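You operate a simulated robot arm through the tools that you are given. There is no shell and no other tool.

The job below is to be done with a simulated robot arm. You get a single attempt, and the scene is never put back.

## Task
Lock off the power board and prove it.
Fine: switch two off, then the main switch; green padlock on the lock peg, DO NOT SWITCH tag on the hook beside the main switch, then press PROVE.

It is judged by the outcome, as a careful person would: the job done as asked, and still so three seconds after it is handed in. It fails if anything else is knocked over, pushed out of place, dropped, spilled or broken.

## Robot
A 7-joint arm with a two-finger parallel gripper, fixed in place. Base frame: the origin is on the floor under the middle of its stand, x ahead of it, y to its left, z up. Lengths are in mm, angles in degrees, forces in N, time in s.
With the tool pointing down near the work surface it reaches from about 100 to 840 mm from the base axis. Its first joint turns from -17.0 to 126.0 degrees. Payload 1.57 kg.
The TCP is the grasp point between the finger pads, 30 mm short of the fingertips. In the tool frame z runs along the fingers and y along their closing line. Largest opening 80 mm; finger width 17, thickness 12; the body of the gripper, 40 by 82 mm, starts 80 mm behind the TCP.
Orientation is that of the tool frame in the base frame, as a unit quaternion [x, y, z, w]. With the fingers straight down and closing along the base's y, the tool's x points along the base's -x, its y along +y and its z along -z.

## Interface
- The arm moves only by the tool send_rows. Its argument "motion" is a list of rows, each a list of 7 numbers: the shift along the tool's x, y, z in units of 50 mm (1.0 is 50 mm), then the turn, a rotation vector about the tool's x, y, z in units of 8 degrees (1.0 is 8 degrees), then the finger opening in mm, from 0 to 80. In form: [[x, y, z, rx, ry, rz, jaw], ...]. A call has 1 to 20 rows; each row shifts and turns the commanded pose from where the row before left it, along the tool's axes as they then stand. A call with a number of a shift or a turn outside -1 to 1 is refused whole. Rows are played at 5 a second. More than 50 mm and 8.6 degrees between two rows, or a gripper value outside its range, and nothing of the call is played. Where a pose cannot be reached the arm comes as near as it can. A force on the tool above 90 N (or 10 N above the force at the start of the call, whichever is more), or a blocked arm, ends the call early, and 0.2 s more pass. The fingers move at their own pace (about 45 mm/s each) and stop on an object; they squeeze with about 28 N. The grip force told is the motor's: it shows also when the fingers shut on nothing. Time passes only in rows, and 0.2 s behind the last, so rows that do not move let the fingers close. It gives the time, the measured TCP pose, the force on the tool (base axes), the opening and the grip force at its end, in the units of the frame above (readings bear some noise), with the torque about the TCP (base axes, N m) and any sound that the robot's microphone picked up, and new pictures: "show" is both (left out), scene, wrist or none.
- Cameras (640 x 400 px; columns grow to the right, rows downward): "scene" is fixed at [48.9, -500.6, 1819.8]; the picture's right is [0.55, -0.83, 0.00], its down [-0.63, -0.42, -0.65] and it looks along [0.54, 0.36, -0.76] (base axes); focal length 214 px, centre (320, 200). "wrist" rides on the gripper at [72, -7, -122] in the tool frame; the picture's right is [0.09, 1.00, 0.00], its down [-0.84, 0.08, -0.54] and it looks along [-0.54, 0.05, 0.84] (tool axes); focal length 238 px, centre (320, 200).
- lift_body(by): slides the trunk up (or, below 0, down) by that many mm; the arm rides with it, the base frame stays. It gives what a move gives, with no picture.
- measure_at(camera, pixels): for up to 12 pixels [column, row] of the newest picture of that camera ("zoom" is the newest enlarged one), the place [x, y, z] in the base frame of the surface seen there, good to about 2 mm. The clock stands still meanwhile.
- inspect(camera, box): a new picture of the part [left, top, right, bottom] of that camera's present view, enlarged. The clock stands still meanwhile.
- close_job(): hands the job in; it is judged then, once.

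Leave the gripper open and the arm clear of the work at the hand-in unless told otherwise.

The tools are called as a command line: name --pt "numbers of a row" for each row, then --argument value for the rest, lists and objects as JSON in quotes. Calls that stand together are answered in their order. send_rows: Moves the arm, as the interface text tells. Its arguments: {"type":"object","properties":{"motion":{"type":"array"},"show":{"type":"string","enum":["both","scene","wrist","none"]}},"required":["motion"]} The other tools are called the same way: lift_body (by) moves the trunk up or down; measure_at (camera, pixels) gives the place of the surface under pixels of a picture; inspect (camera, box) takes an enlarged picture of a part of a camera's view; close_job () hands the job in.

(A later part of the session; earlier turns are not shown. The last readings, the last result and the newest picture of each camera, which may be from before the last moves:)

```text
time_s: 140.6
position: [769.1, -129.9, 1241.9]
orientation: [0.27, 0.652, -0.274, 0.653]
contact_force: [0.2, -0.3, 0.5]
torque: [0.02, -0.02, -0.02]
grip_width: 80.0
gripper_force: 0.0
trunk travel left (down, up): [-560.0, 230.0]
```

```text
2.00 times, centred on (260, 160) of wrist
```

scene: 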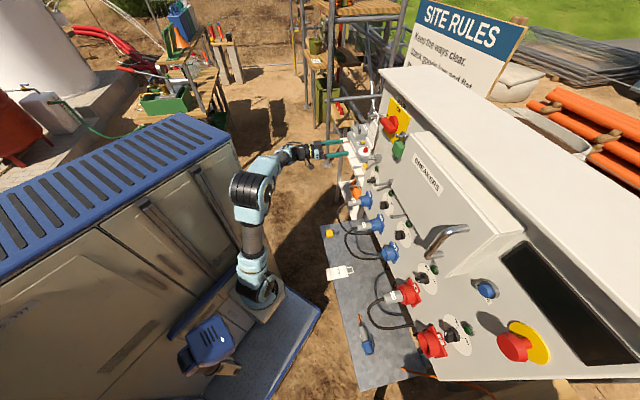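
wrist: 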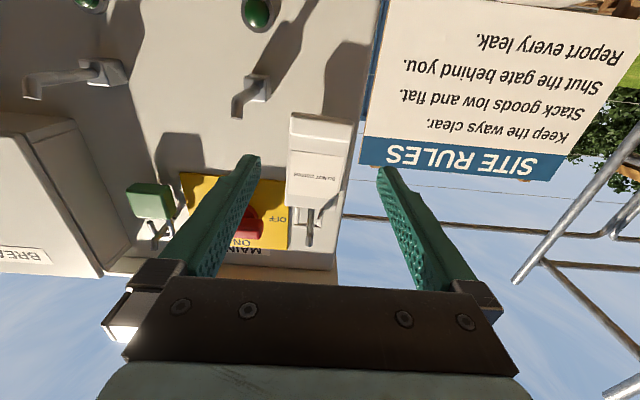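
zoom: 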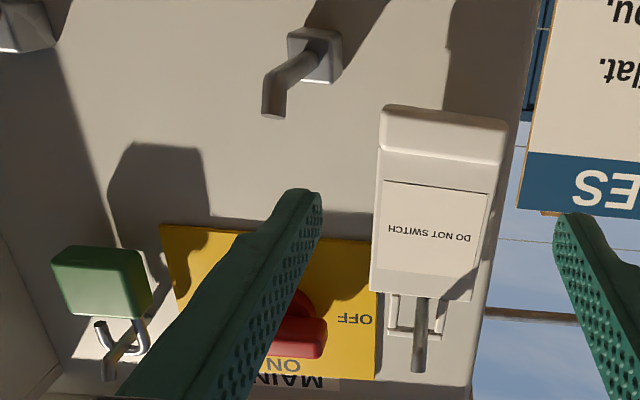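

Both items hang correctly. PROVE remains, near (390,−724,1319), at the far right end. I'll measure the button, the breaker-box handle, the box edge and the emergency stop to plan a clear approach.

inspect --camera "scene" --box '[410, 210, 550, 370]'

measure_at --camera "scene" --pixels '[[485, 289], [482, 290], [488, 286], [494, 292], [440, 240], [462, 228], [428, 255], [450, 231], [466, 230], [522, 243], [505, 255], [455, 303]]'

measure_at --camera "scene" --pixels '[[505, 337], [520, 345], [515, 360], [500, 350], [530, 325], [495, 330], [430, 345], [452, 342], [470, 327], [480, 310], [500, 310], [475, 275]]'

```text
2.50 times, centred on (480, 290) of scene
```

zoom: 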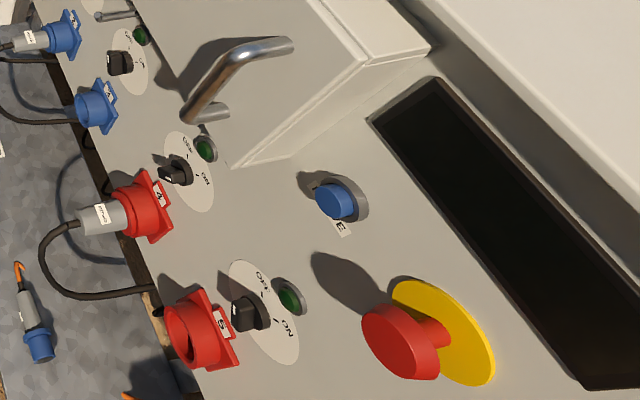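

```text
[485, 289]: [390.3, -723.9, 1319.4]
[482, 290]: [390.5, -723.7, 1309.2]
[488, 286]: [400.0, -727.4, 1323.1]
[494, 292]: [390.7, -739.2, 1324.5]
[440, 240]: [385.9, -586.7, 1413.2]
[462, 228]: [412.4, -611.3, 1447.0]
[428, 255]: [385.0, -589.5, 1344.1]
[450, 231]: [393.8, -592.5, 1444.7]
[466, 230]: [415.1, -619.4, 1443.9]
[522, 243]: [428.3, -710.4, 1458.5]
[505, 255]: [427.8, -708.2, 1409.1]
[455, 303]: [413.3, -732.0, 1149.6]
```

```text
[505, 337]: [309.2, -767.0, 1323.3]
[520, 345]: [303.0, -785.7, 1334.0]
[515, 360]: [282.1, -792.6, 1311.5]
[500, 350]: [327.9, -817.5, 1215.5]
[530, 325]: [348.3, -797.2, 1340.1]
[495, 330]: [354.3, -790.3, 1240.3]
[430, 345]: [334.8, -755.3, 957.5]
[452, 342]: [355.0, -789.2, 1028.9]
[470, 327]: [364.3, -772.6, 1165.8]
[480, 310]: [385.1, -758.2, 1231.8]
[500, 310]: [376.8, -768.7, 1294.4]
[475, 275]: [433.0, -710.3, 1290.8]
```

PROVE's cap is at f≈788, s≈236, z≈1313, between the breaker box (right side s≈178, handle out to f≈687) and the emergency stop (s≥306). I'll travel at z≈1290 below the handle. First: raise 50 mm, close the fingers and slide right to s≈−178.

lift_body --by 50

send_rows --pt "0 -0.913 0 0 0 0 40" --pt "0 -0.913 0 0 0 0 20" --pt "0 -0.913 0 0 0 0 0" --pt "0 -0.913 0 0 0 0 0" --pt "0 -0.913 0 0 0 0 0" --pt "0 -0.913 0 0 0 0 0" --pt "0 0 0 0 0 0 0" --show "scene"

```text
time_s: 141.5
position: [767.3, -130.5, 1292.7]
orientation: [0.271, 0.652, -0.275, 0.653]
contact_force: [-0.1, -0.2, -0.2]
torque: [-0.01, 0.02, 0.01]
grip_width: 80.0
gripper_force: 0.1
trunk travel left (down, up): [-610.0, 180.0]
```

```text
time_s: 143.1
position: [572.9, -324.3, 1295.8]
orientation: [0.27, 0.652, -0.274, 0.653]
contact_force: [1.1, 0.3, 0.1]
torque: [0.02, -0.02, -0.01]
grip_width: 0.0
gripper_force: 21.1
trunk travel left (down, up): [-610.0, 180.0]
```

scene: 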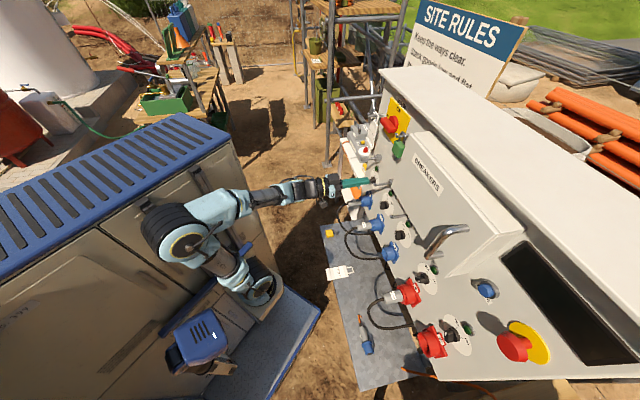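

At f≈634, s≈−176. Continuing right and slightly forward to f≈680, s≈14.

send_rows --pt "0 -0.76 0.3 0 0 0 0" --pt "0 -0.76 0.25 0 0 0 0" --pt "0 -0.76 0.2 0 0 0 0" --pt "0 -0.76 0.15 0 0 0 0" --pt "0 -0.76 0 0 0 0 0" --pt "0 0 0 0 0 0 0" --show "both"

```text
time_s: 144.5
position: [501.9, -483.6, 1290.2]
orientation: [0.273, 0.652, -0.276, 0.652]
contact_force: [-0.4, 1.0, 0.8]
torque: [0.0, 0.02, 0.0]
grip_width: 0.0
gripper_force: 20.9
out of reach, approached as far as the arm can: row 2, 4, 5
trunk travel left (down, up): [-610.0, 180.0]
```

scene: 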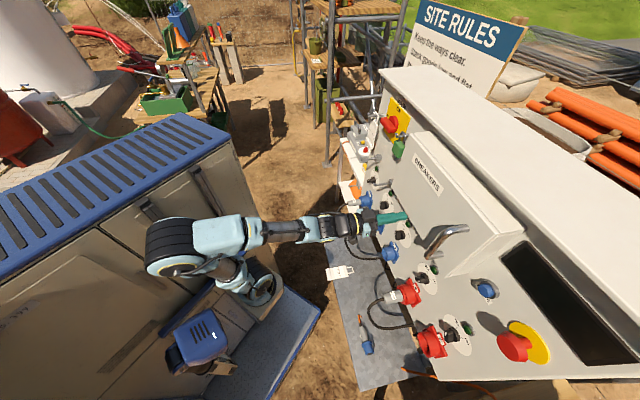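
wrist: 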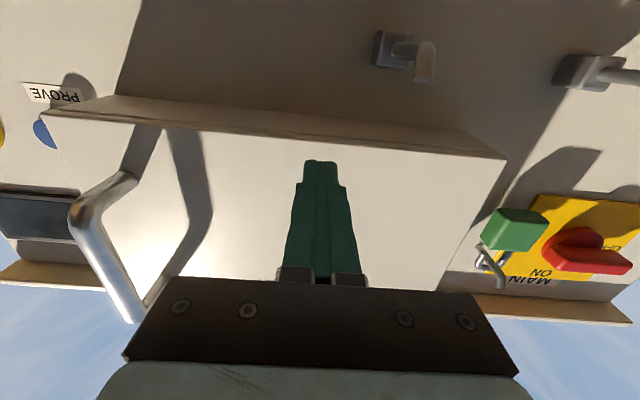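

It got to f≈697, s≈−13, with the tip ~14 mm before the box front. To avoid the box and handle I'll drop 45 mm so the hand passes beneath the box (bottom z≈1272). Then I'll turn the heading 20° further right and go on right in small rows.

lift_body --by -45

send_rows --pt "0 0 0 0.833 0 0 0" --pt "0 0 0 0.833 0 0 0" --pt "0 0 0 0.833 0 0 0" --pt "0 0 0 0 0 0 0" --show "both"

```text
time_s: 145.3
position: [502.1, -483.2, 1243.7]
orientation: [0.273, 0.652, -0.275, 0.652]
contact_force: [-1.0, 0.7, -0.2]
torque: [0.04, -0.04, -0.01]
grip_width: 0.1
gripper_force: 21.2
trunk travel left (down, up): [-565.0, 225.0]
```

```text
time_s: 146.3
position: [501.3, -483.5, 1245.3]
orientation: [0.382, 0.593, -0.386, 0.595]
contact_force: [0.2, 0.3, 0.3]
torque: [0.02, 0.0, -0.01]
grip_width: 0.3
gripper_force: 21.7
trunk travel left (down, up): [-565.0, 225.0]
```

scene: 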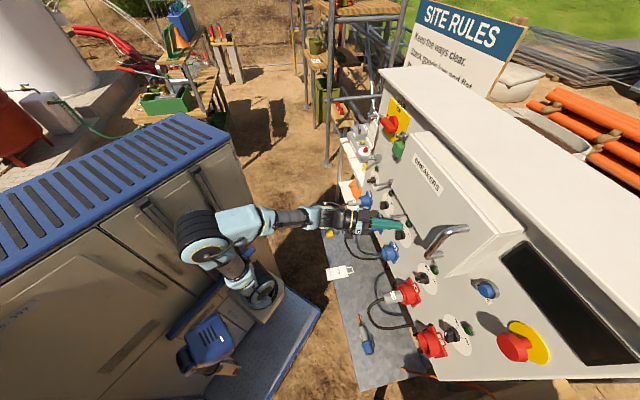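
wrist: 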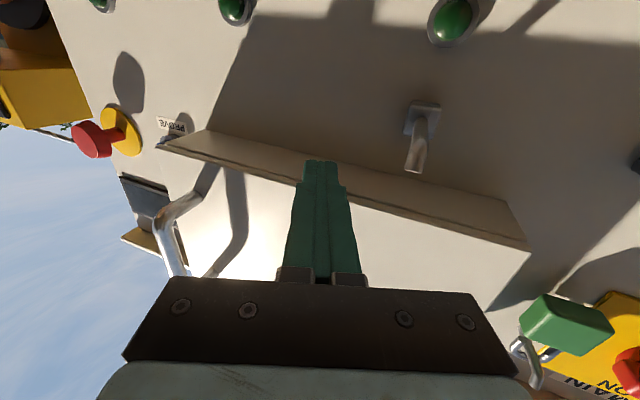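

Heading is now about −66° with no trouble. Moving right along the panel 163 mm, below the box.

send_rows --pt "0 -0.62 0.2 0 0 0 0" --pt "0 -0.62 0.2 0 0 0 0" --pt "0 -0.62 0.2 0 0 0 0" --pt "0 -0.62 0.2 0 0 0 0" --pt "0 -0.62 0.2 0 0 0 0" --pt "0 0 0 0 0 0 0" --show "both"

```text
time_s: 147.8
position: [381.1, -591.3, 1244.9]
orientation: [0.382, 0.594, -0.385, 0.595]
contact_force: [0.2, -0.6, -0.5]
torque: [-0.02, -0.03, -0.02]
grip_width: 0.0
gripper_force: 21.7
trunk travel left (down, up): [-565.0, 225.0]
```

scene: 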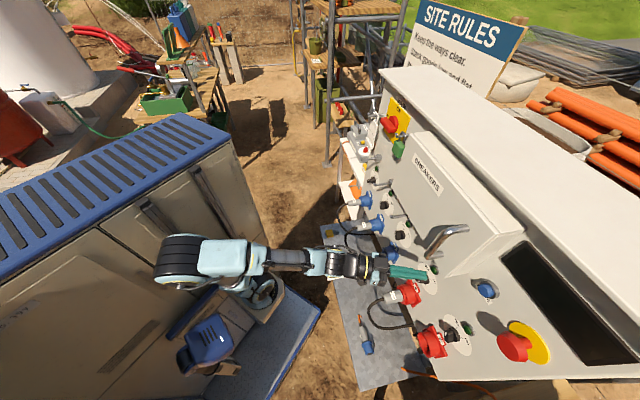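
wrist: 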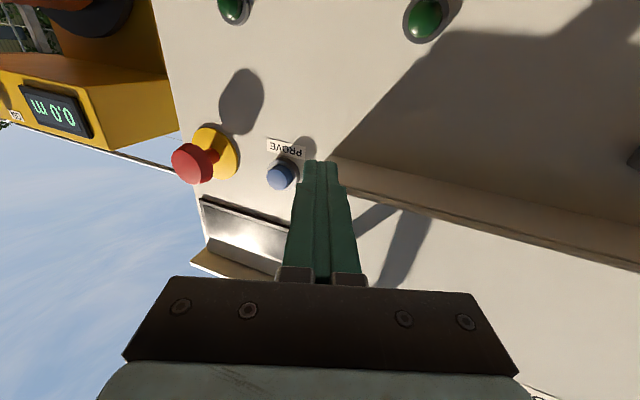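

PROVE's blue cap is visible at (281,175). Measuring it precisely, with an enlargement.

inspect --camera "wrist" --box '[240, 120, 340, 200]'

measure_at --camera "wrist" --pixels '[[280, 178], [275, 178], [287, 182], [281, 170], [280, 187], [291, 170], [270, 172], [285, 175], [193, 163], [205, 180]]'

```text
5.00 times, centred on (290, 160) of wrist
```

zoom: 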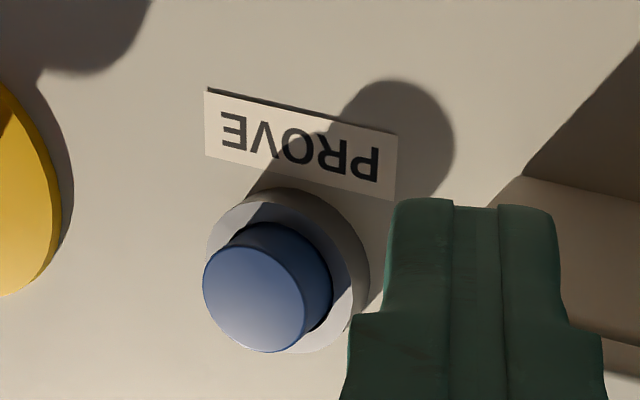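

```text
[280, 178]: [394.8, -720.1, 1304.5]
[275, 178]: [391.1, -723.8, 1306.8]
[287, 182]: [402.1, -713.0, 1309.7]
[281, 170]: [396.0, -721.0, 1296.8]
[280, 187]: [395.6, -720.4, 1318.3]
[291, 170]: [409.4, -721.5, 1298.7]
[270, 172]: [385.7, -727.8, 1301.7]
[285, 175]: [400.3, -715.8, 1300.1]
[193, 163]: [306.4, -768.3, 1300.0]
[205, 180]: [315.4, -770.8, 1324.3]
```

The cap centre is s≈233, z≈1309, f≈788. To keep the hand's wide side away from the box handle, I'll roll −90° here (camera to the right), then move right to s≈205 under the box.

send_rows --pt "0 0 0 0 0 -0.9375 0" --pt "0 0 0 0 0 -0.9375 0" --pt "0 0 0 0 0 -0.9375 0" --pt "0 0 0 0 0 -0.9375 0" --pt "0 0 0 0 0 -0.9375 0" --pt "0 0 0 0 0 -0.9375 0" --pt "0 0 0 0 0 -0.9375 0" --pt "0 0 0 0 0 -0.9375 0" --pt "0 0 0 0 0 -0.9375 0" --pt "0 0 0 0 0 -0.9375 0" --pt "0 0 0 0 0 -0.9375 0" --pt "0 0 0 0 0 -0.9375 0" --pt "0 0 0 0 0 0 0" --show "both"

```text
time_s: 150.6
position: [381.0, -593.8, 1244.6]
orientation: [0.152, -0.689, 0.693, -0.148]
contact_force: [0.2, -0.2, -0.8]
torque: [-0.01, -0.01, 0.02]
grip_width: 0.0
gripper_force: 21.2
trunk travel left (down, up): [-565.0, 225.0]
```

scene: 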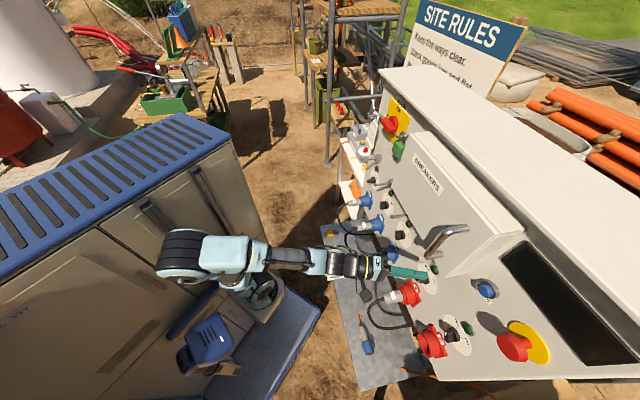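
wrist: 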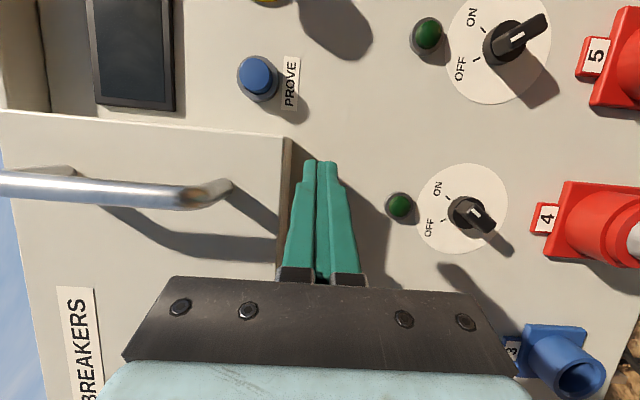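

Clear view: PROVE at (258,75), the box edge at (285,140). Moving right 54 mm below the box level, then raising 64 mm to the button's height.

send_rows --pt "0.508 0 0.197 0 0 0 0" --pt "0.508 0 0.197 0 0 0 0" --pt "0 -0.43 0 0 0 0 0" --pt "0 -0.43 0 0 0 0 0" --pt "0 -0.42 0 0 0 0 0" --pt "0 0 0 0 0 0 0" --show "both"

```text
time_s: 151.9
position: [356.9, -629.8, 1313.9]
orientation: [0.149, -0.69, 0.692, -0.149]
contact_force: [0.7, -0.4, -0.2]
torque: [-0.02, 0.0, 0.0]
grip_width: 0.0
gripper_force: 20.9
out of reach, approached as far as the arm can: row 2
trunk travel left (down, up): [-565.0, 225.0]
```

scene: 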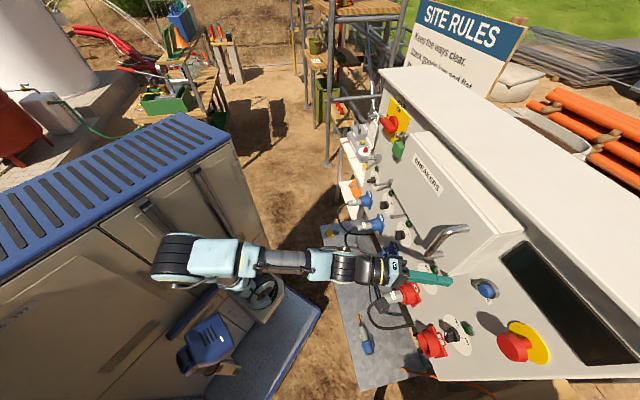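
wrist: 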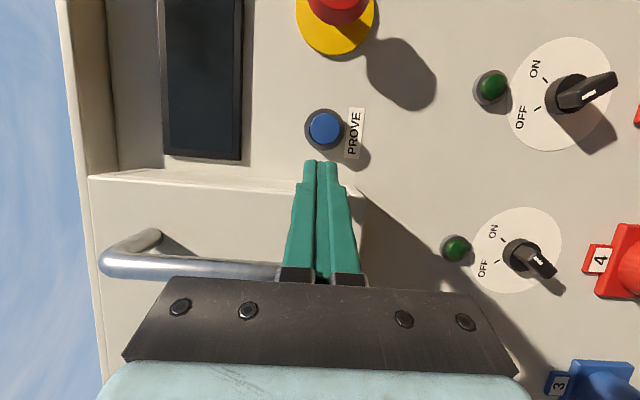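

PROVE is just ahead at (323,128). Re-measuring the cap's centre from this view.

measure_at --camera "wrist" --pixels '[[323, 128], [315, 128], [331, 128], [323, 119], [323, 138], [311, 128], [335, 125], [323, 150]]'

inspect --camera "wrist" --box '[270, 80, 390, 180]'

```text
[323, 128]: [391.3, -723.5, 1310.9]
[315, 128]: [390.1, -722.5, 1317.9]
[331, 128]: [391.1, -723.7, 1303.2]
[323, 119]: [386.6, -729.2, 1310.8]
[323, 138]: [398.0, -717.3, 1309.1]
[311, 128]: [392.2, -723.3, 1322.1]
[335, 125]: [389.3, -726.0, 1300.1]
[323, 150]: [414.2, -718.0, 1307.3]
```

```text
4.00 times, centred on (330, 130) of wrist
```

zoom: 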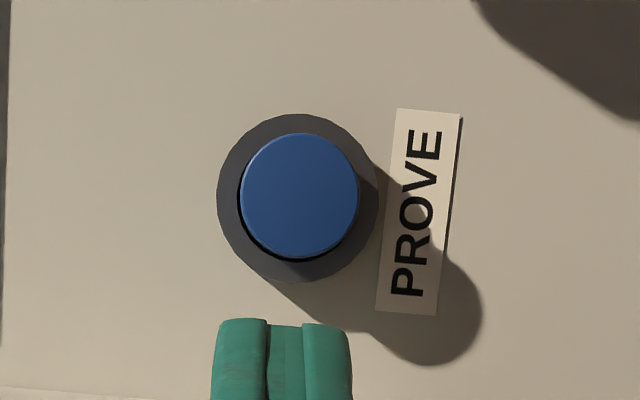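

Cap centre is s≈234, z≈1309. Moving to a pre-press pose with the tip ~20 mm in front of the cap.

send_rows --pt "0.167 0.049 0.482 0 0 0 0" --pt "0.167 0.049 0.482 0 0 0 0" --pt "0 0 0 0 0 0 0" --show "wrist"

inspect --camera "wrist" --box '[260, 90, 380, 190]'

```text
time_s: 152.8
position: [360.9, -678.7, 1309.9]
orientation: [0.15, -0.69, 0.693, -0.149]
contact_force: [0.0, -0.8, 0.0]
torque: [-0.03, 0.02, 0.04]
grip_width: 0.0
gripper_force: 21.4
trunk travel left (down, up): [-565.0, 225.0]
```

wrist: 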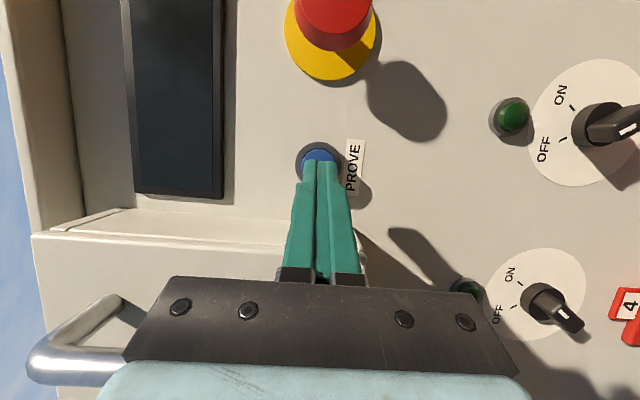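

```text
4.00 times, centred on (320, 140) of wrist
```

zoom: 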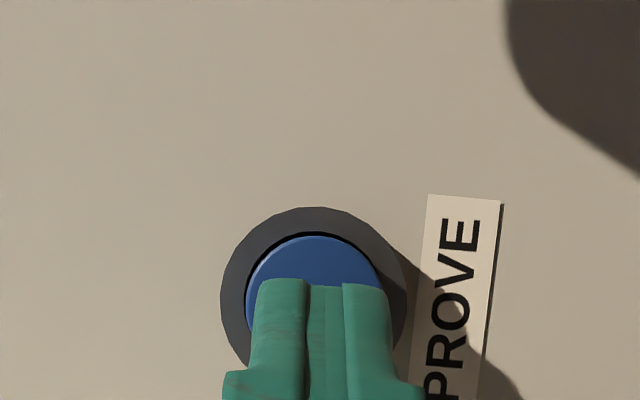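

Tip is aligned with the cap, about 20 mm away. Moving forward 15 mm, then pressing in 3 mm steps while watching the force.

send_rows --pt "-0.053 0 0.14 0 0 0 0" --pt "-0.053 0 0.14 0 0 0 0" --pt "-0.021 0 0.056 0 0 0 0" --pt "-0.021 0 0.056 0 0 0 0" --pt "0 0 0 0 0 0 0" --show "both"

inspect --camera "wrist" --box '[260, 90, 380, 190]'

```text
time_s: 153.9
position: [373.1, -688.0, 1311.4]
orientation: [0.149, -0.69, 0.693, -0.148]
contact_force: [-0.3, -0.1, -0.7]
torque: [0.01, 0.01, -0.05]
grip_width: 0.0
gripper_force: 21.4
out of reach, approached as far as the arm can: row 3
trunk travel left (down, up): [-565.0, 225.0]
```

scene: 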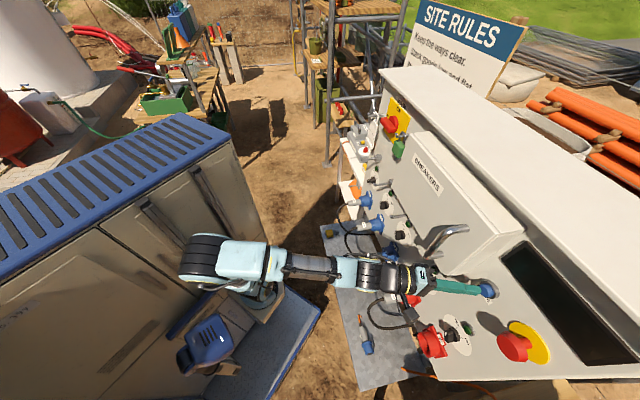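
wrist: 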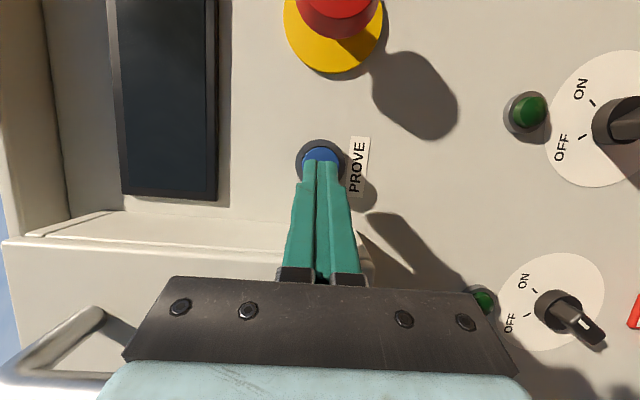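

```text
4.00 times, centred on (320, 140) of wrist
```

zoom: 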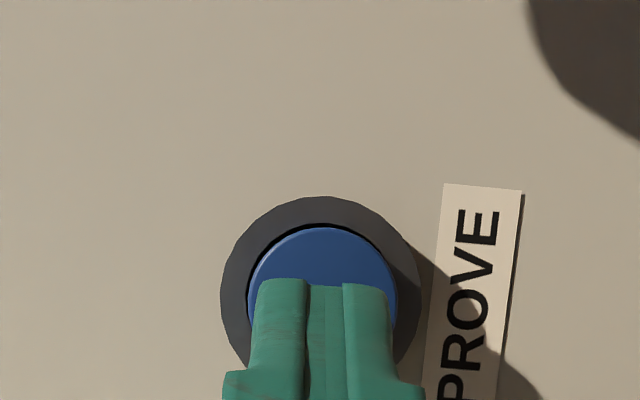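

About 7 mm from the cap. Continuing forward in 3 mm steps.

send_rows --pt "-0.021 0.01 0.056 0 0 0 0" --pt "-0.021 0.01 0.056 0 0 0 0" --pt "-0.021 0 0.056 0 0 0 0" --pt "0 0 0 0 0 0 0" --show "both"

inspect --camera "scene" --box '[440, 230, 640, 370]'

```text
time_s: 154.9
position: [373.9, -688.1, 1311.1]
orientation: [0.15, -0.69, 0.692, -0.148]
contact_force: [0.0, 1.1, 0.2]
torque: [0.0, 0.03, 0.0]
grip_width: 0.2
gripper_force: 21.1
out of reach, approached as far as the arm can: row 1, 3
trunk travel left (down, up): [-565.0, 225.0]
```

scene: 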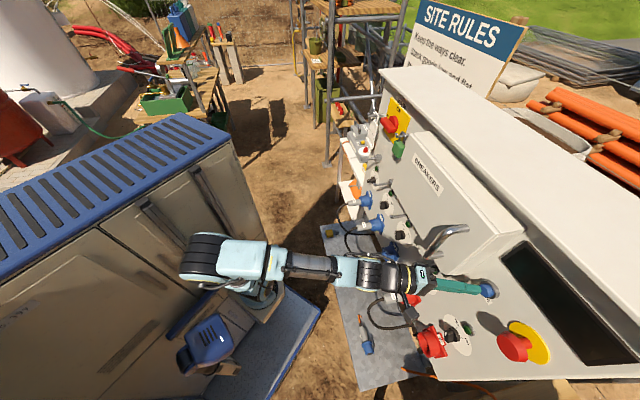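
wrist: 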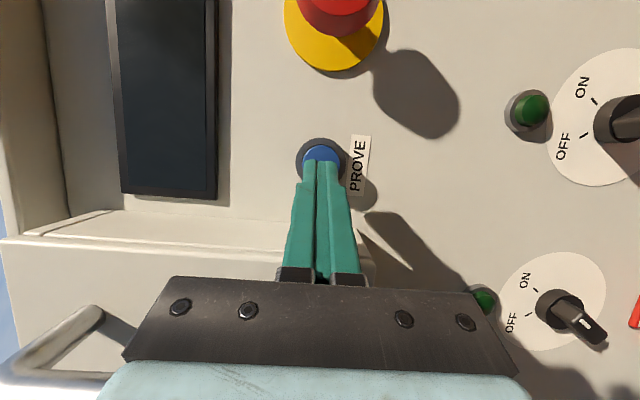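

```text
2.86 times, centred on (540, 300) of scene
```

zoom: 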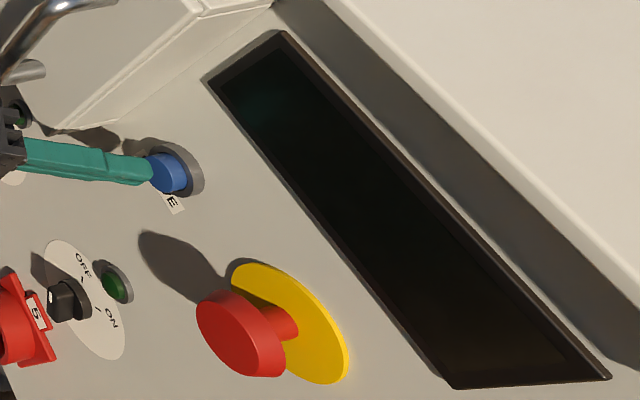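

The arm has reached its limit about 6 mm short: the base joint is at its end. Turning the heading 7° further right brings the wrist back within range. I'll retreat 10 mm first, turn, and re-check.

send_rows --pt "0.07 0 -0.19 0 0 0 0" --pt "0 0 0 0 0.44 0 0" --pt "0 0 0 0 0.44 0 0" --pt "0 0 0 0 0 0 0" --show "wrist"

inspect --camera "wrist" --box '[260, 90, 380, 190]'

```text
time_s: 155.9
position: [367.3, -681.5, 1311.5]
orientation: [0.106, -0.698, 0.7, -0.107]
contact_force: [0.8, -0.2, -0.2]
torque: [-0.01, 0.03, -0.05]
grip_width: 0.1
gripper_force: 21.2
trunk travel left (down, up): [-565.0, 225.0]
```

wrist: 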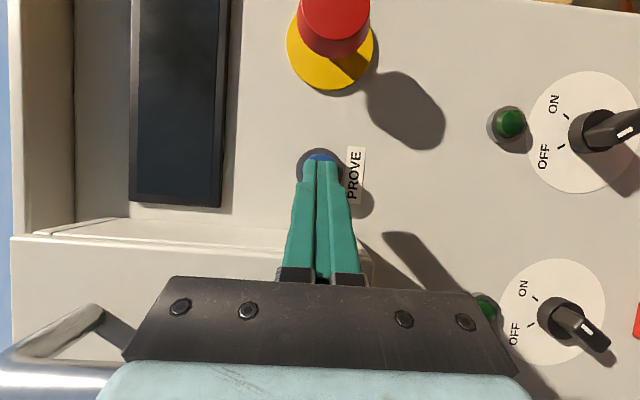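

```text
4.00 times, centred on (320, 140) of wrist
```

zoom: 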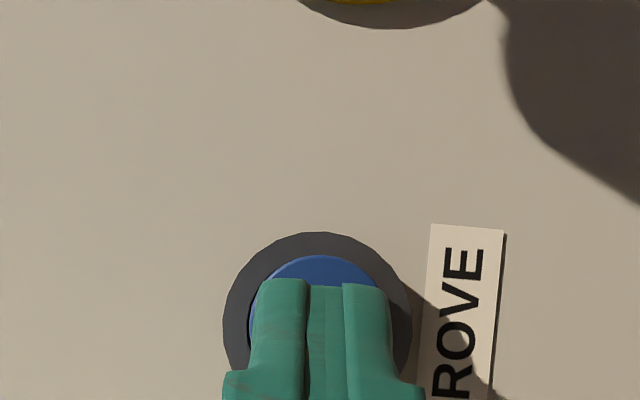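

Heading −72.7°; the tip is aligned with the cap and ~16 mm away. Advancing 15 mm along the panel normal, then pressing gently.

send_rows --pt "-0.046 0 0.0886 0 0 0 0" --pt "-0.046 0 0.0886 0 0 0 0" --pt "-0.046 0 0.0886 0 0 0 0" --pt "-0.028 0 0.053 0 0 0 0" --pt "0 0 0 0 0 0 0" --show "both"

inspect --camera "scene" --box '[440, 230, 640, 370]'

```text
time_s: 157.2
position: [377.2, -693.3, 1311.1]
orientation: [0.106, -0.698, 0.7, -0.106]
contact_force: [-17.3, 3.2, -8.4]
torque: [-0.96, -0.17, 1.86]
grip_width: 0.0
gripper_force: 21.5
trunk travel left (down, up): [-565.0, 225.0]
```

scene: 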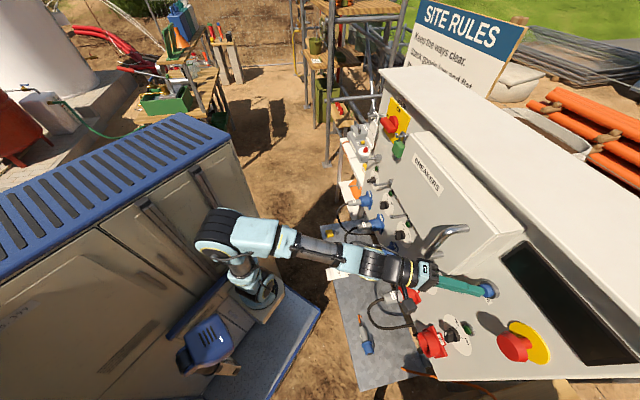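
wrist: 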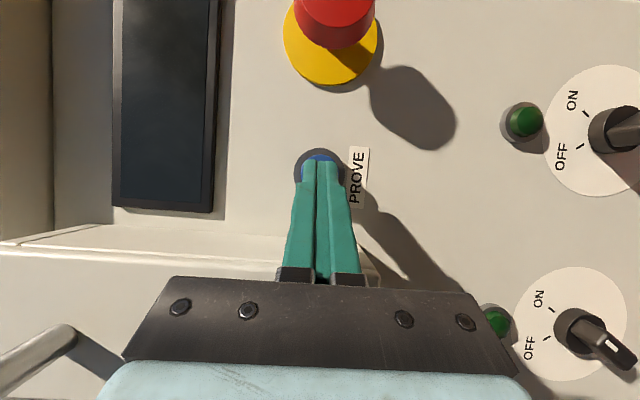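

```text
2.86 times, centred on (540, 300) of scene
```

zoom: 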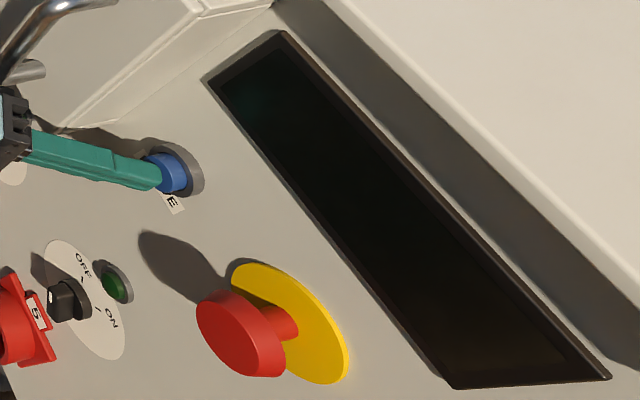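

Contact made (~15 N along the press direction). The display is still blank, so pressing a few millimetres further.

send_rows --pt "-0.028 0 0.053 0 0 0 0" --pt "-0.028 0 0.053 0 0 0 0" --pt "0 0 0 0 0 0 0" --show "both"

inspect --camera "scene" --box '[440, 230, 640, 370]'

```text
time_s: 157.9
position: [377.2, -698.4, 1310.5]
orientation: [0.104, -0.698, 0.7, -0.104]
contact_force: [-44.1, 9.7, -20.0]
torque: [-2.25, -0.47, 4.76]
grip_width: 0.0
gripper_force: 21.7
trunk travel left (down, up): [-565.0, 225.0]
```

scene: 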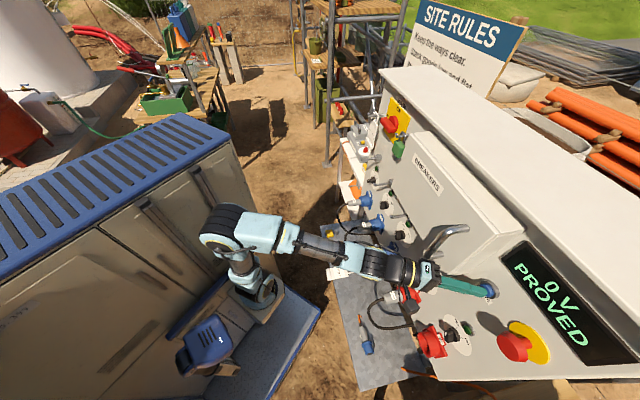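
wrist: 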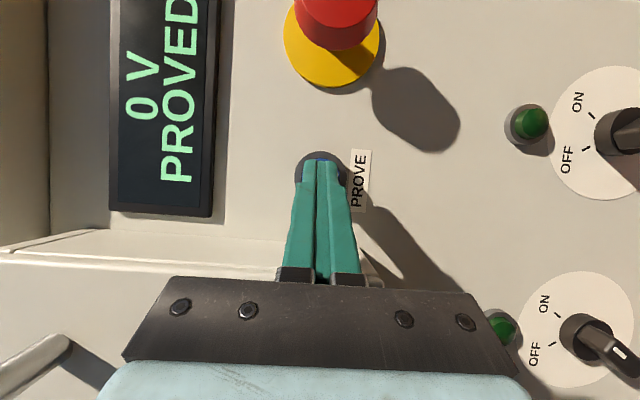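

```text
2.86 times, centred on (540, 300) of scene
```

zoom: 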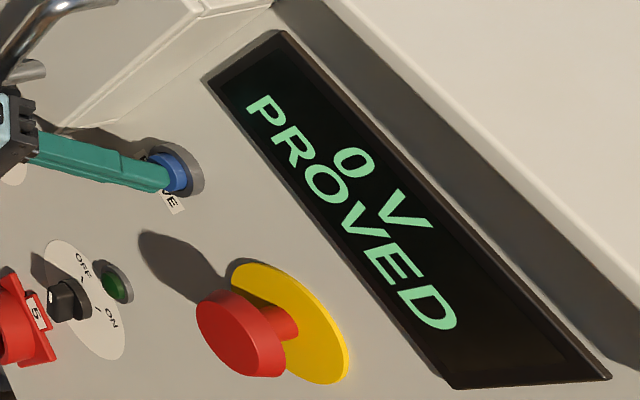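

Display reads "0 V PROVED". The sideways force and torque suggest the hand is also brushing the box handle, so I'm backing off at once along the same line.

send_rows --pt "0.046 0 -0.0886 0 0 0 0" --pt "0.046 0 -0.0886 0 0 0 0" --pt "0.046 0 -0.0886 0 0 0 0" --pt "0.09 0 -0.18 0 0 0 0" --pt "0.09 0 -0.18 0 0 0 0" --pt "0 0 0 0 0 0 0" --show "both"

inspect --camera "scene" --box '[390, 200, 550, 340]'

```text
time_s: 159.3
position: [361.7, -671.9, 1312.1]
orientation: [0.109, -0.697, 0.7, -0.106]
contact_force: [-4.1, -2.6, -2.9]
torque: [-0.35, -0.05, 0.36]
grip_width: 0.0
gripper_force: 21.1
trunk travel left (down, up): [-565.0, 225.0]
```

scene: 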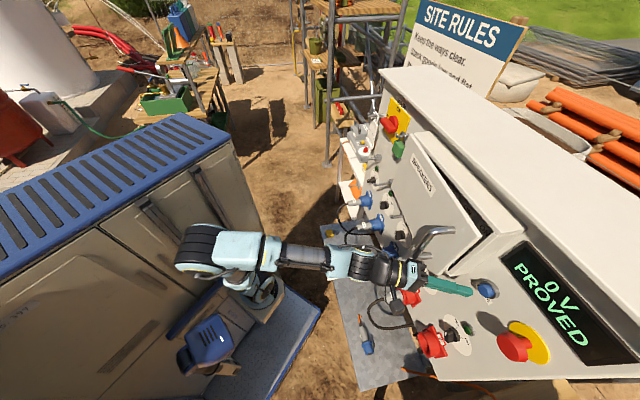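
wrist: 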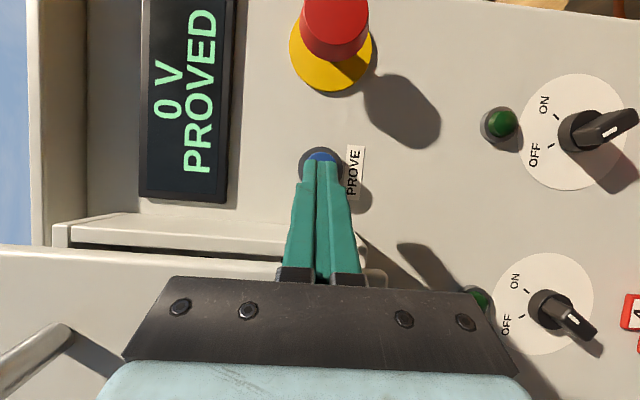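

```text
2.86 times, centred on (470, 270) of scene
```

zoom: 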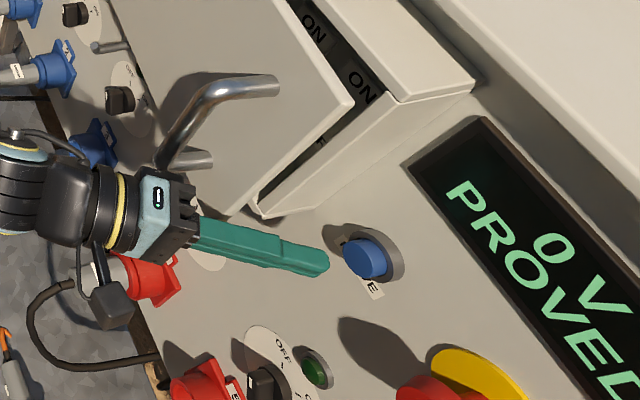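

Trouble: while backing off, the hand caught the breaker-box handle and pulled its door partly open (gap visible at zoom (330,130)). I must free the hand without moving the door further, then shut it. Looking closely first.

inspect --camera "scene" --box '[395, 210, 475, 290]'

measure_at --camera "scene" --pixels '[[414, 255], [424, 232], [434, 226], [446, 229], [430, 256], [440, 255], [478, 235], [455, 262], [450, 274], [435, 200], [410, 150], [463, 272]]'

inspect --camera "wrist" --box '[0, 200, 300, 400]'

```text
5.00 times, centred on (435, 250) of scene
```

zoom: 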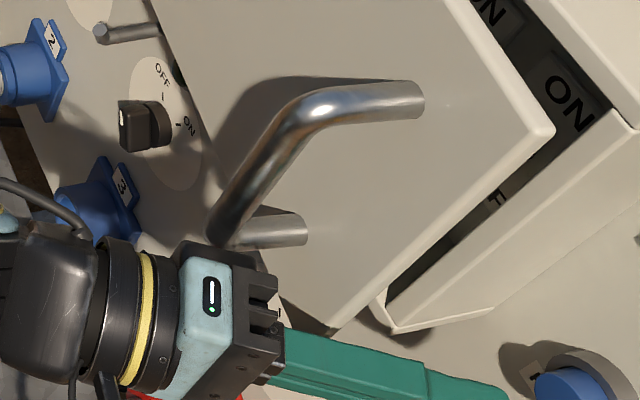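

```text
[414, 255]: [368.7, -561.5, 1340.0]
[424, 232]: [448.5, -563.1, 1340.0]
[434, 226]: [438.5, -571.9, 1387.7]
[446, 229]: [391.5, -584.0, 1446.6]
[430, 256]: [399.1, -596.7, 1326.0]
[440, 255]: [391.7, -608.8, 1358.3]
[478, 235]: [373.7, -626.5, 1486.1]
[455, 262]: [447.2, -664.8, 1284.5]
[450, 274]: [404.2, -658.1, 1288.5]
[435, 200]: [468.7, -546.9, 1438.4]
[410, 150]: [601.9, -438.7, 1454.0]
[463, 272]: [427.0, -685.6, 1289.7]
```

```text
2.00 times, centred on (150, 300) of wrist
```

zoom: 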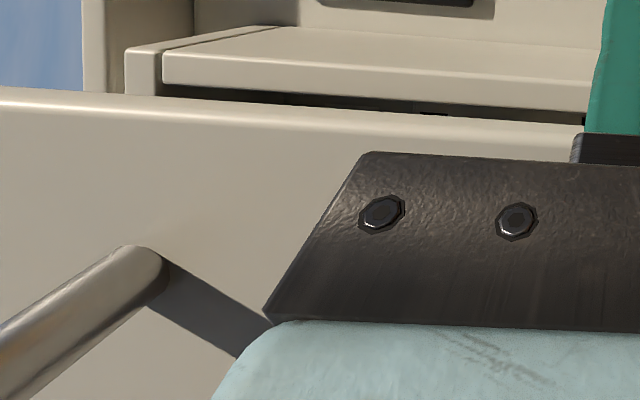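

The door is ajar about 5.6° (its right edge ~33 mm out), hinged on its left. To free the hand without dragging the handle, I'll move right 15 mm away from it, then down 45 mm below it.

send_rows --pt "0.133 0 0.07 0 0 0 0" --pt "0.133 0 0.07 0 0 0 0" --pt "0 0.3 0 0 0 0 0" --pt "0 0.3 0 0 0 0 0" --pt "0 0.3 0 0 0 0 0" --pt "0 0 0 0 0 0 0" --show "both"

inspect --camera "scene" --box '[395, 210, 495, 300]'

```text
time_s: 160.8
position: [349.6, -684.0, 1265.3]
orientation: [0.107, -0.697, 0.701, -0.106]
contact_force: [-0.3, -0.6, 0.5]
torque: [-0.01, 0.04, 0.01]
grip_width: 0.0
gripper_force: 21.3
trunk travel left (down, up): [-565.0, 225.0]
```

scene: 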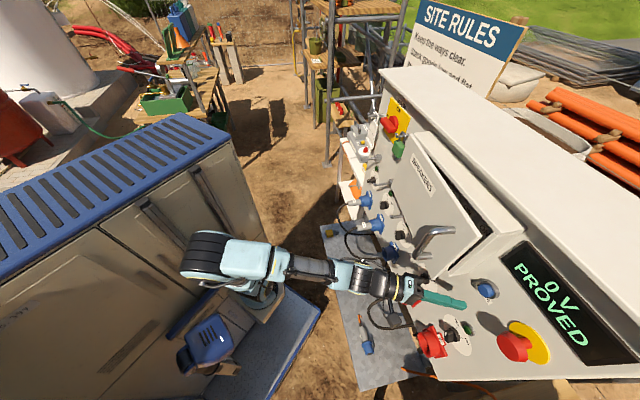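
wrist: 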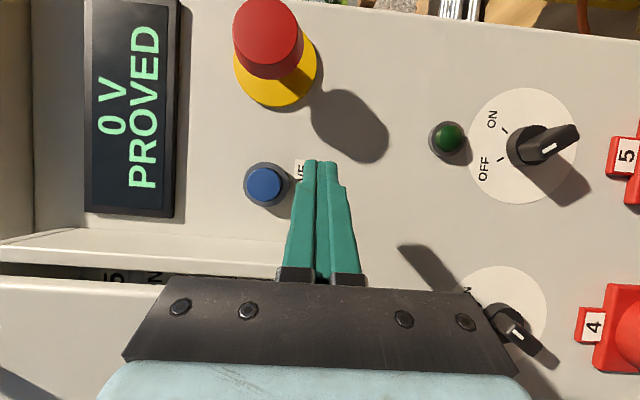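

```text
4.44 times, centred on (445, 255) of scene
```

zoom: 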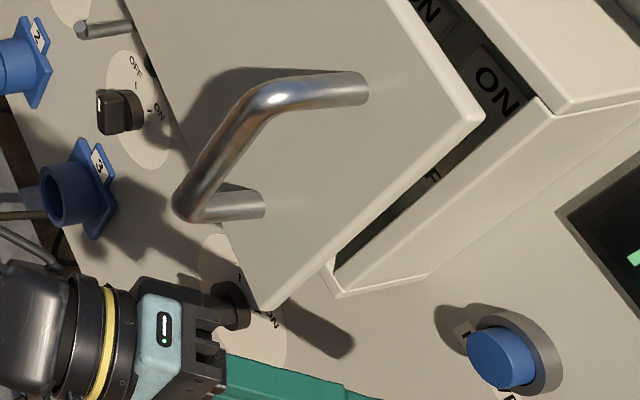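

Hand is free (no force) and clear below the handle. Measuring the door's present position.

measure_at --camera "scene" --pixels '[[476, 236], [445, 245], [430, 272], [415, 195], [425, 170], [412, 250], [432, 230], [450, 228], [470, 240], [460, 262], [405, 160], [395, 165]]'

```text
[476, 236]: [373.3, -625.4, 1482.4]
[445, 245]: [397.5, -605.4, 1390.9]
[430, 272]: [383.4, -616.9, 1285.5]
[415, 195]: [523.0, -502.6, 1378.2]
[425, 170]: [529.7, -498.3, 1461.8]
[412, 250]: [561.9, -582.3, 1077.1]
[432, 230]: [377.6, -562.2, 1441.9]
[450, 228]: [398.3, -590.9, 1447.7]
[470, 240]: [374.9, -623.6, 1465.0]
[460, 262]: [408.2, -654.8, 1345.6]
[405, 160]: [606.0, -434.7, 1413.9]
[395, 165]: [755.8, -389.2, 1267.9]
```

The door sits 5.6° open and isn't moving. I'll push it shut with closed fingertips near its lower right edge (s≈165, z≈1291), staying below the handle. First I check the handle's lowest point.

measure_at --camera "scene" --pixels '[[415, 258], [418, 259], [425, 258], [430, 257], [414, 255], [420, 246], [428, 278], [433, 279]]'

send_rows --pt "0.21 0 -0.4 0 0 0 0" --pt "0.21 0 -0.4 0 0 0 0" --pt "0 0.3 0 0 0 0 0" --pt "0 0.2 0 0 0 0 0" --pt "0 0 0 0 0 0 0" --show "both"

```text
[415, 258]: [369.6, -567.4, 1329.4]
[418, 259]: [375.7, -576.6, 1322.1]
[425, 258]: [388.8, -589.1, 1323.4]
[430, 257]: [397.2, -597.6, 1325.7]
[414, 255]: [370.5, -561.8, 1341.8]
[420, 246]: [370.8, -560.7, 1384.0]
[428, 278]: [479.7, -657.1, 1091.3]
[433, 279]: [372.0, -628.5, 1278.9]
```

```text
time_s: 161.9
position: [317.0, -650.5, 1241.4]
orientation: [0.107, -0.698, 0.7, -0.106]
contact_force: [0.4, 0.1, -0.4]
torque: [0.01, 0.02, -0.01]
grip_width: 0.0
gripper_force: 21.3
trunk travel left (down, up): [-565.0, 225.0]
```

scene: 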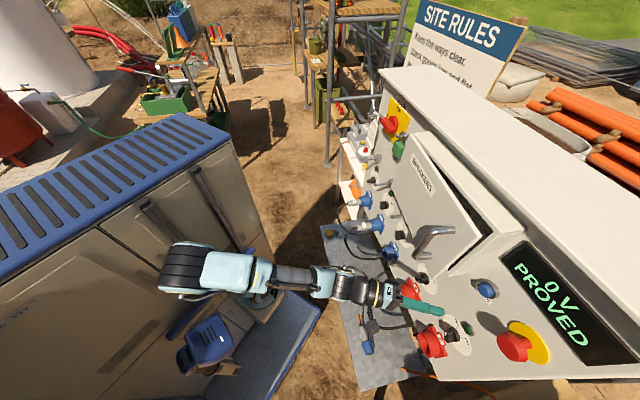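
wrist: 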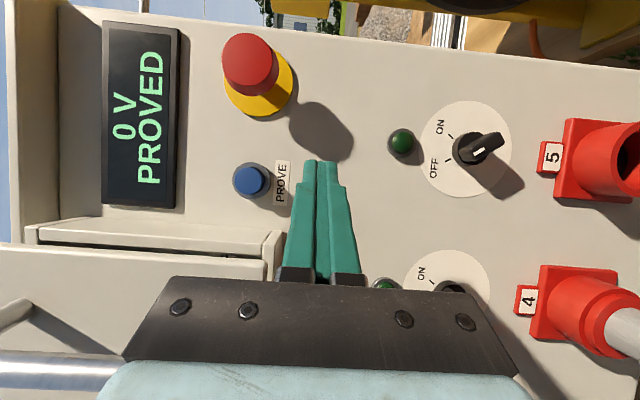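

Handle bottom is z≈1321. Currently at f≈684, s≈236, z≈1241, clear. Rolling back +90° so the hand's thin side is vertical.

send_rows --pt "0 0 0 0 0 0.9375 0" --pt "0 0 0 0 0 0.9375 0" --pt "0 0 0 0 0 0.9375 0" --pt "0 0 0 0 0 0.9375 0" --pt "0 0 0 0 0 0.9375 0" --pt "0 0 0 0 0 0.9375 0" --pt "0 0 0 0 0 0.9375 0" --pt "0 0 0 0 0 0.9375 0" --pt "0 0 0 0 0 0.9375 0" --pt "0 0 0 0 0 0.9375 0" --pt "0 0 0 0 0 0.9375 0" --pt "0 0 0 0 0 0.9375 0" --pt "0 0 0 0 0 0 0" --show "wrist"

```text
time_s: 164.8
position: [318.5, -652.1, 1241.2]
orientation: [0.418, 0.569, -0.42, 0.571]
contact_force: [-0.1, -0.5, 0.0]
torque: [0.01, 0.0, 0.02]
grip_width: 0.0
gripper_force: 21.3
trunk travel left (down, up): [-565.0, 225.0]
```

wrist: 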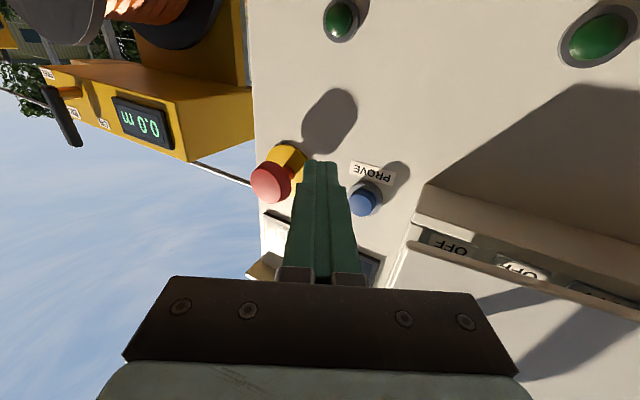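

Now sliding left 79 mm at z≈1241, below the door and handle.

send_rows --pt "0 0.424 -0.327 0 0 0 0" --pt "0 0.424 -0.327 0 0 0 0" --pt "0 0.424 -0.327 0 0 0 0" --pt "0 0 0 0 0 0 0" --show "both"

```text
time_s: 165.8
position: [363.3, -585.4, 1241.3]
orientation: [0.417, 0.569, -0.42, 0.57]
contact_force: [-0.1, 0.1, -0.7]
torque: [0.01, 0.02, 0.01]
grip_width: 0.0
gripper_force: 21.1
trunk travel left (down, up): [-565.0, 225.0]
```

scene: 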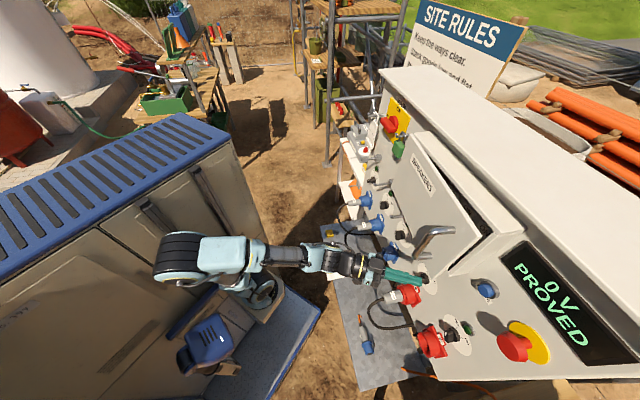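
wrist: 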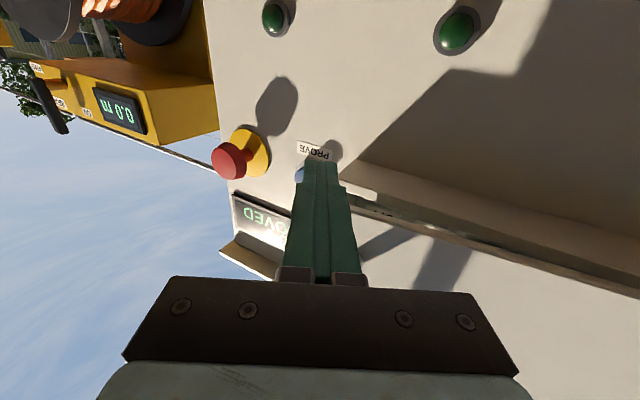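

Tip at f≈697, s≈171, about 10 mm short of the ajar door and below it. Raising 47 mm to z≈1288, which keeps the hand under the handle.

send_rows --pt "-0.31 0 0 0 0 0 0" --pt "-0.31 0 0 0 0 0 0" --pt "-0.3 0 0 0 0 0 0" --pt "0 0 0 0 0 0 0" --show "both"

inspect --camera "scene" --box '[385, 210, 485, 300]'

```text
time_s: 166.8
position: [363.5, -586.5, 1288.8]
orientation: [0.418, 0.569, -0.42, 0.57]
contact_force: [-0.1, -0.4, 0.1]
torque: [0.04, -0.02, -0.02]
grip_width: 0.0
gripper_force: 21.5
trunk travel left (down, up): [-565.0, 225.0]
```

scene: 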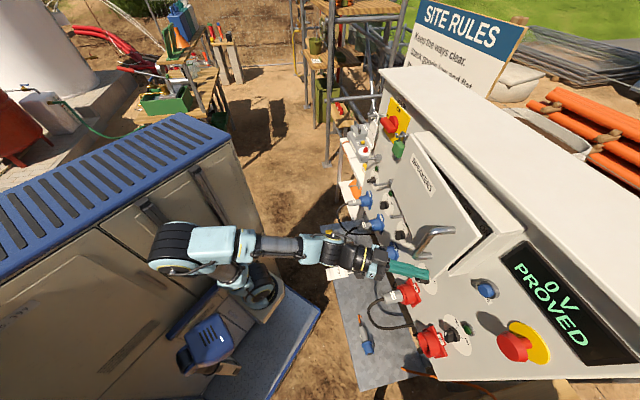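
wrist: 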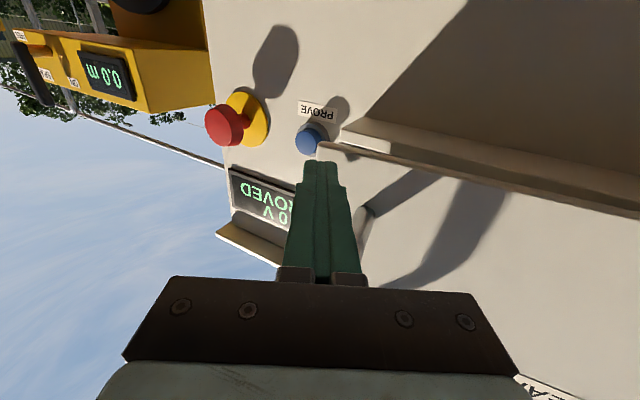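

```text
4.44 times, centred on (435, 255) of scene
```

zoom: 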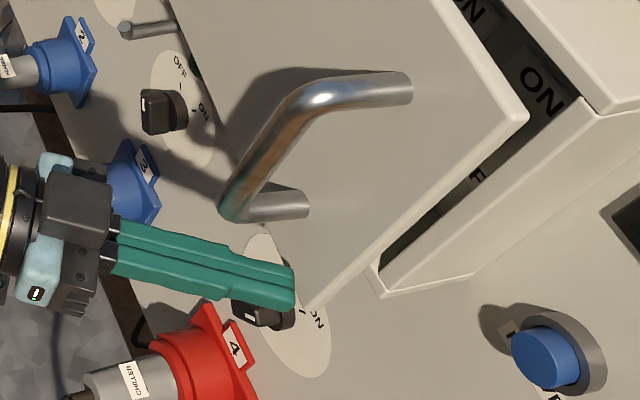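

The fingertip is in front of the door's lower right corner. Shifting 10 mm left and 4 mm up for a better purchase, then pushing straight toward the panel 20 mm.

send_rows --pt "-0.08 0.178 -0.092 0 0 0 0" --pt "0 0.046 0.089 0 0 0 0" --pt "0 0.046 0.089 0 0 0 0" --pt "0 0.046 0.089 0 0 0 0" --pt "0 0.046 0.089 0 0 0 0" --pt "0 0 0 0 0 0 0" --show "both"

inspect --camera "scene" --box '[385, 210, 485, 300]'

```text
time_s: 168.2
position: [384.4, -593.4, 1290.9]
orientation: [0.418, 0.569, -0.42, 0.57]
contact_force: [0.8, 0.6, 0.1]
torque: [-0.02, -0.03, 0.01]
grip_width: 0.0
gripper_force: 21.5
trunk travel left (down, up): [-565.0, 225.0]
```

scene: 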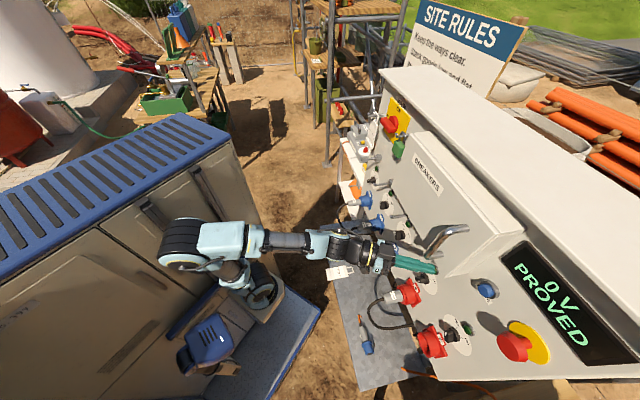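
wrist: 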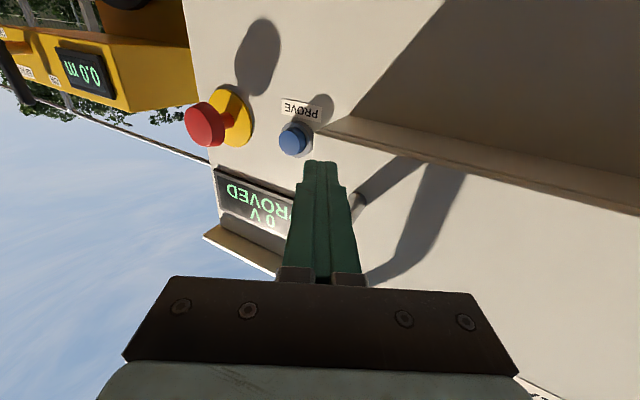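

```text
4.44 times, centred on (435, 255) of scene
```

zoom: 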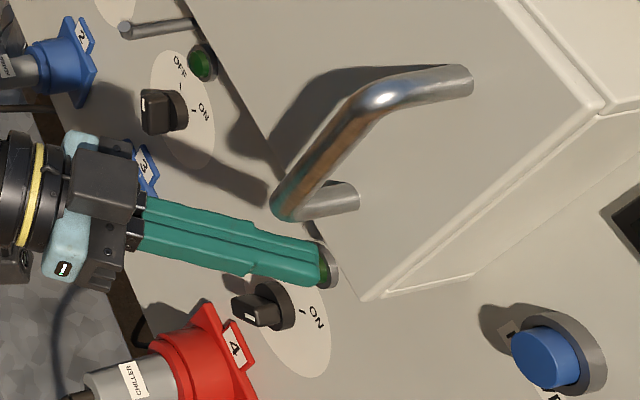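

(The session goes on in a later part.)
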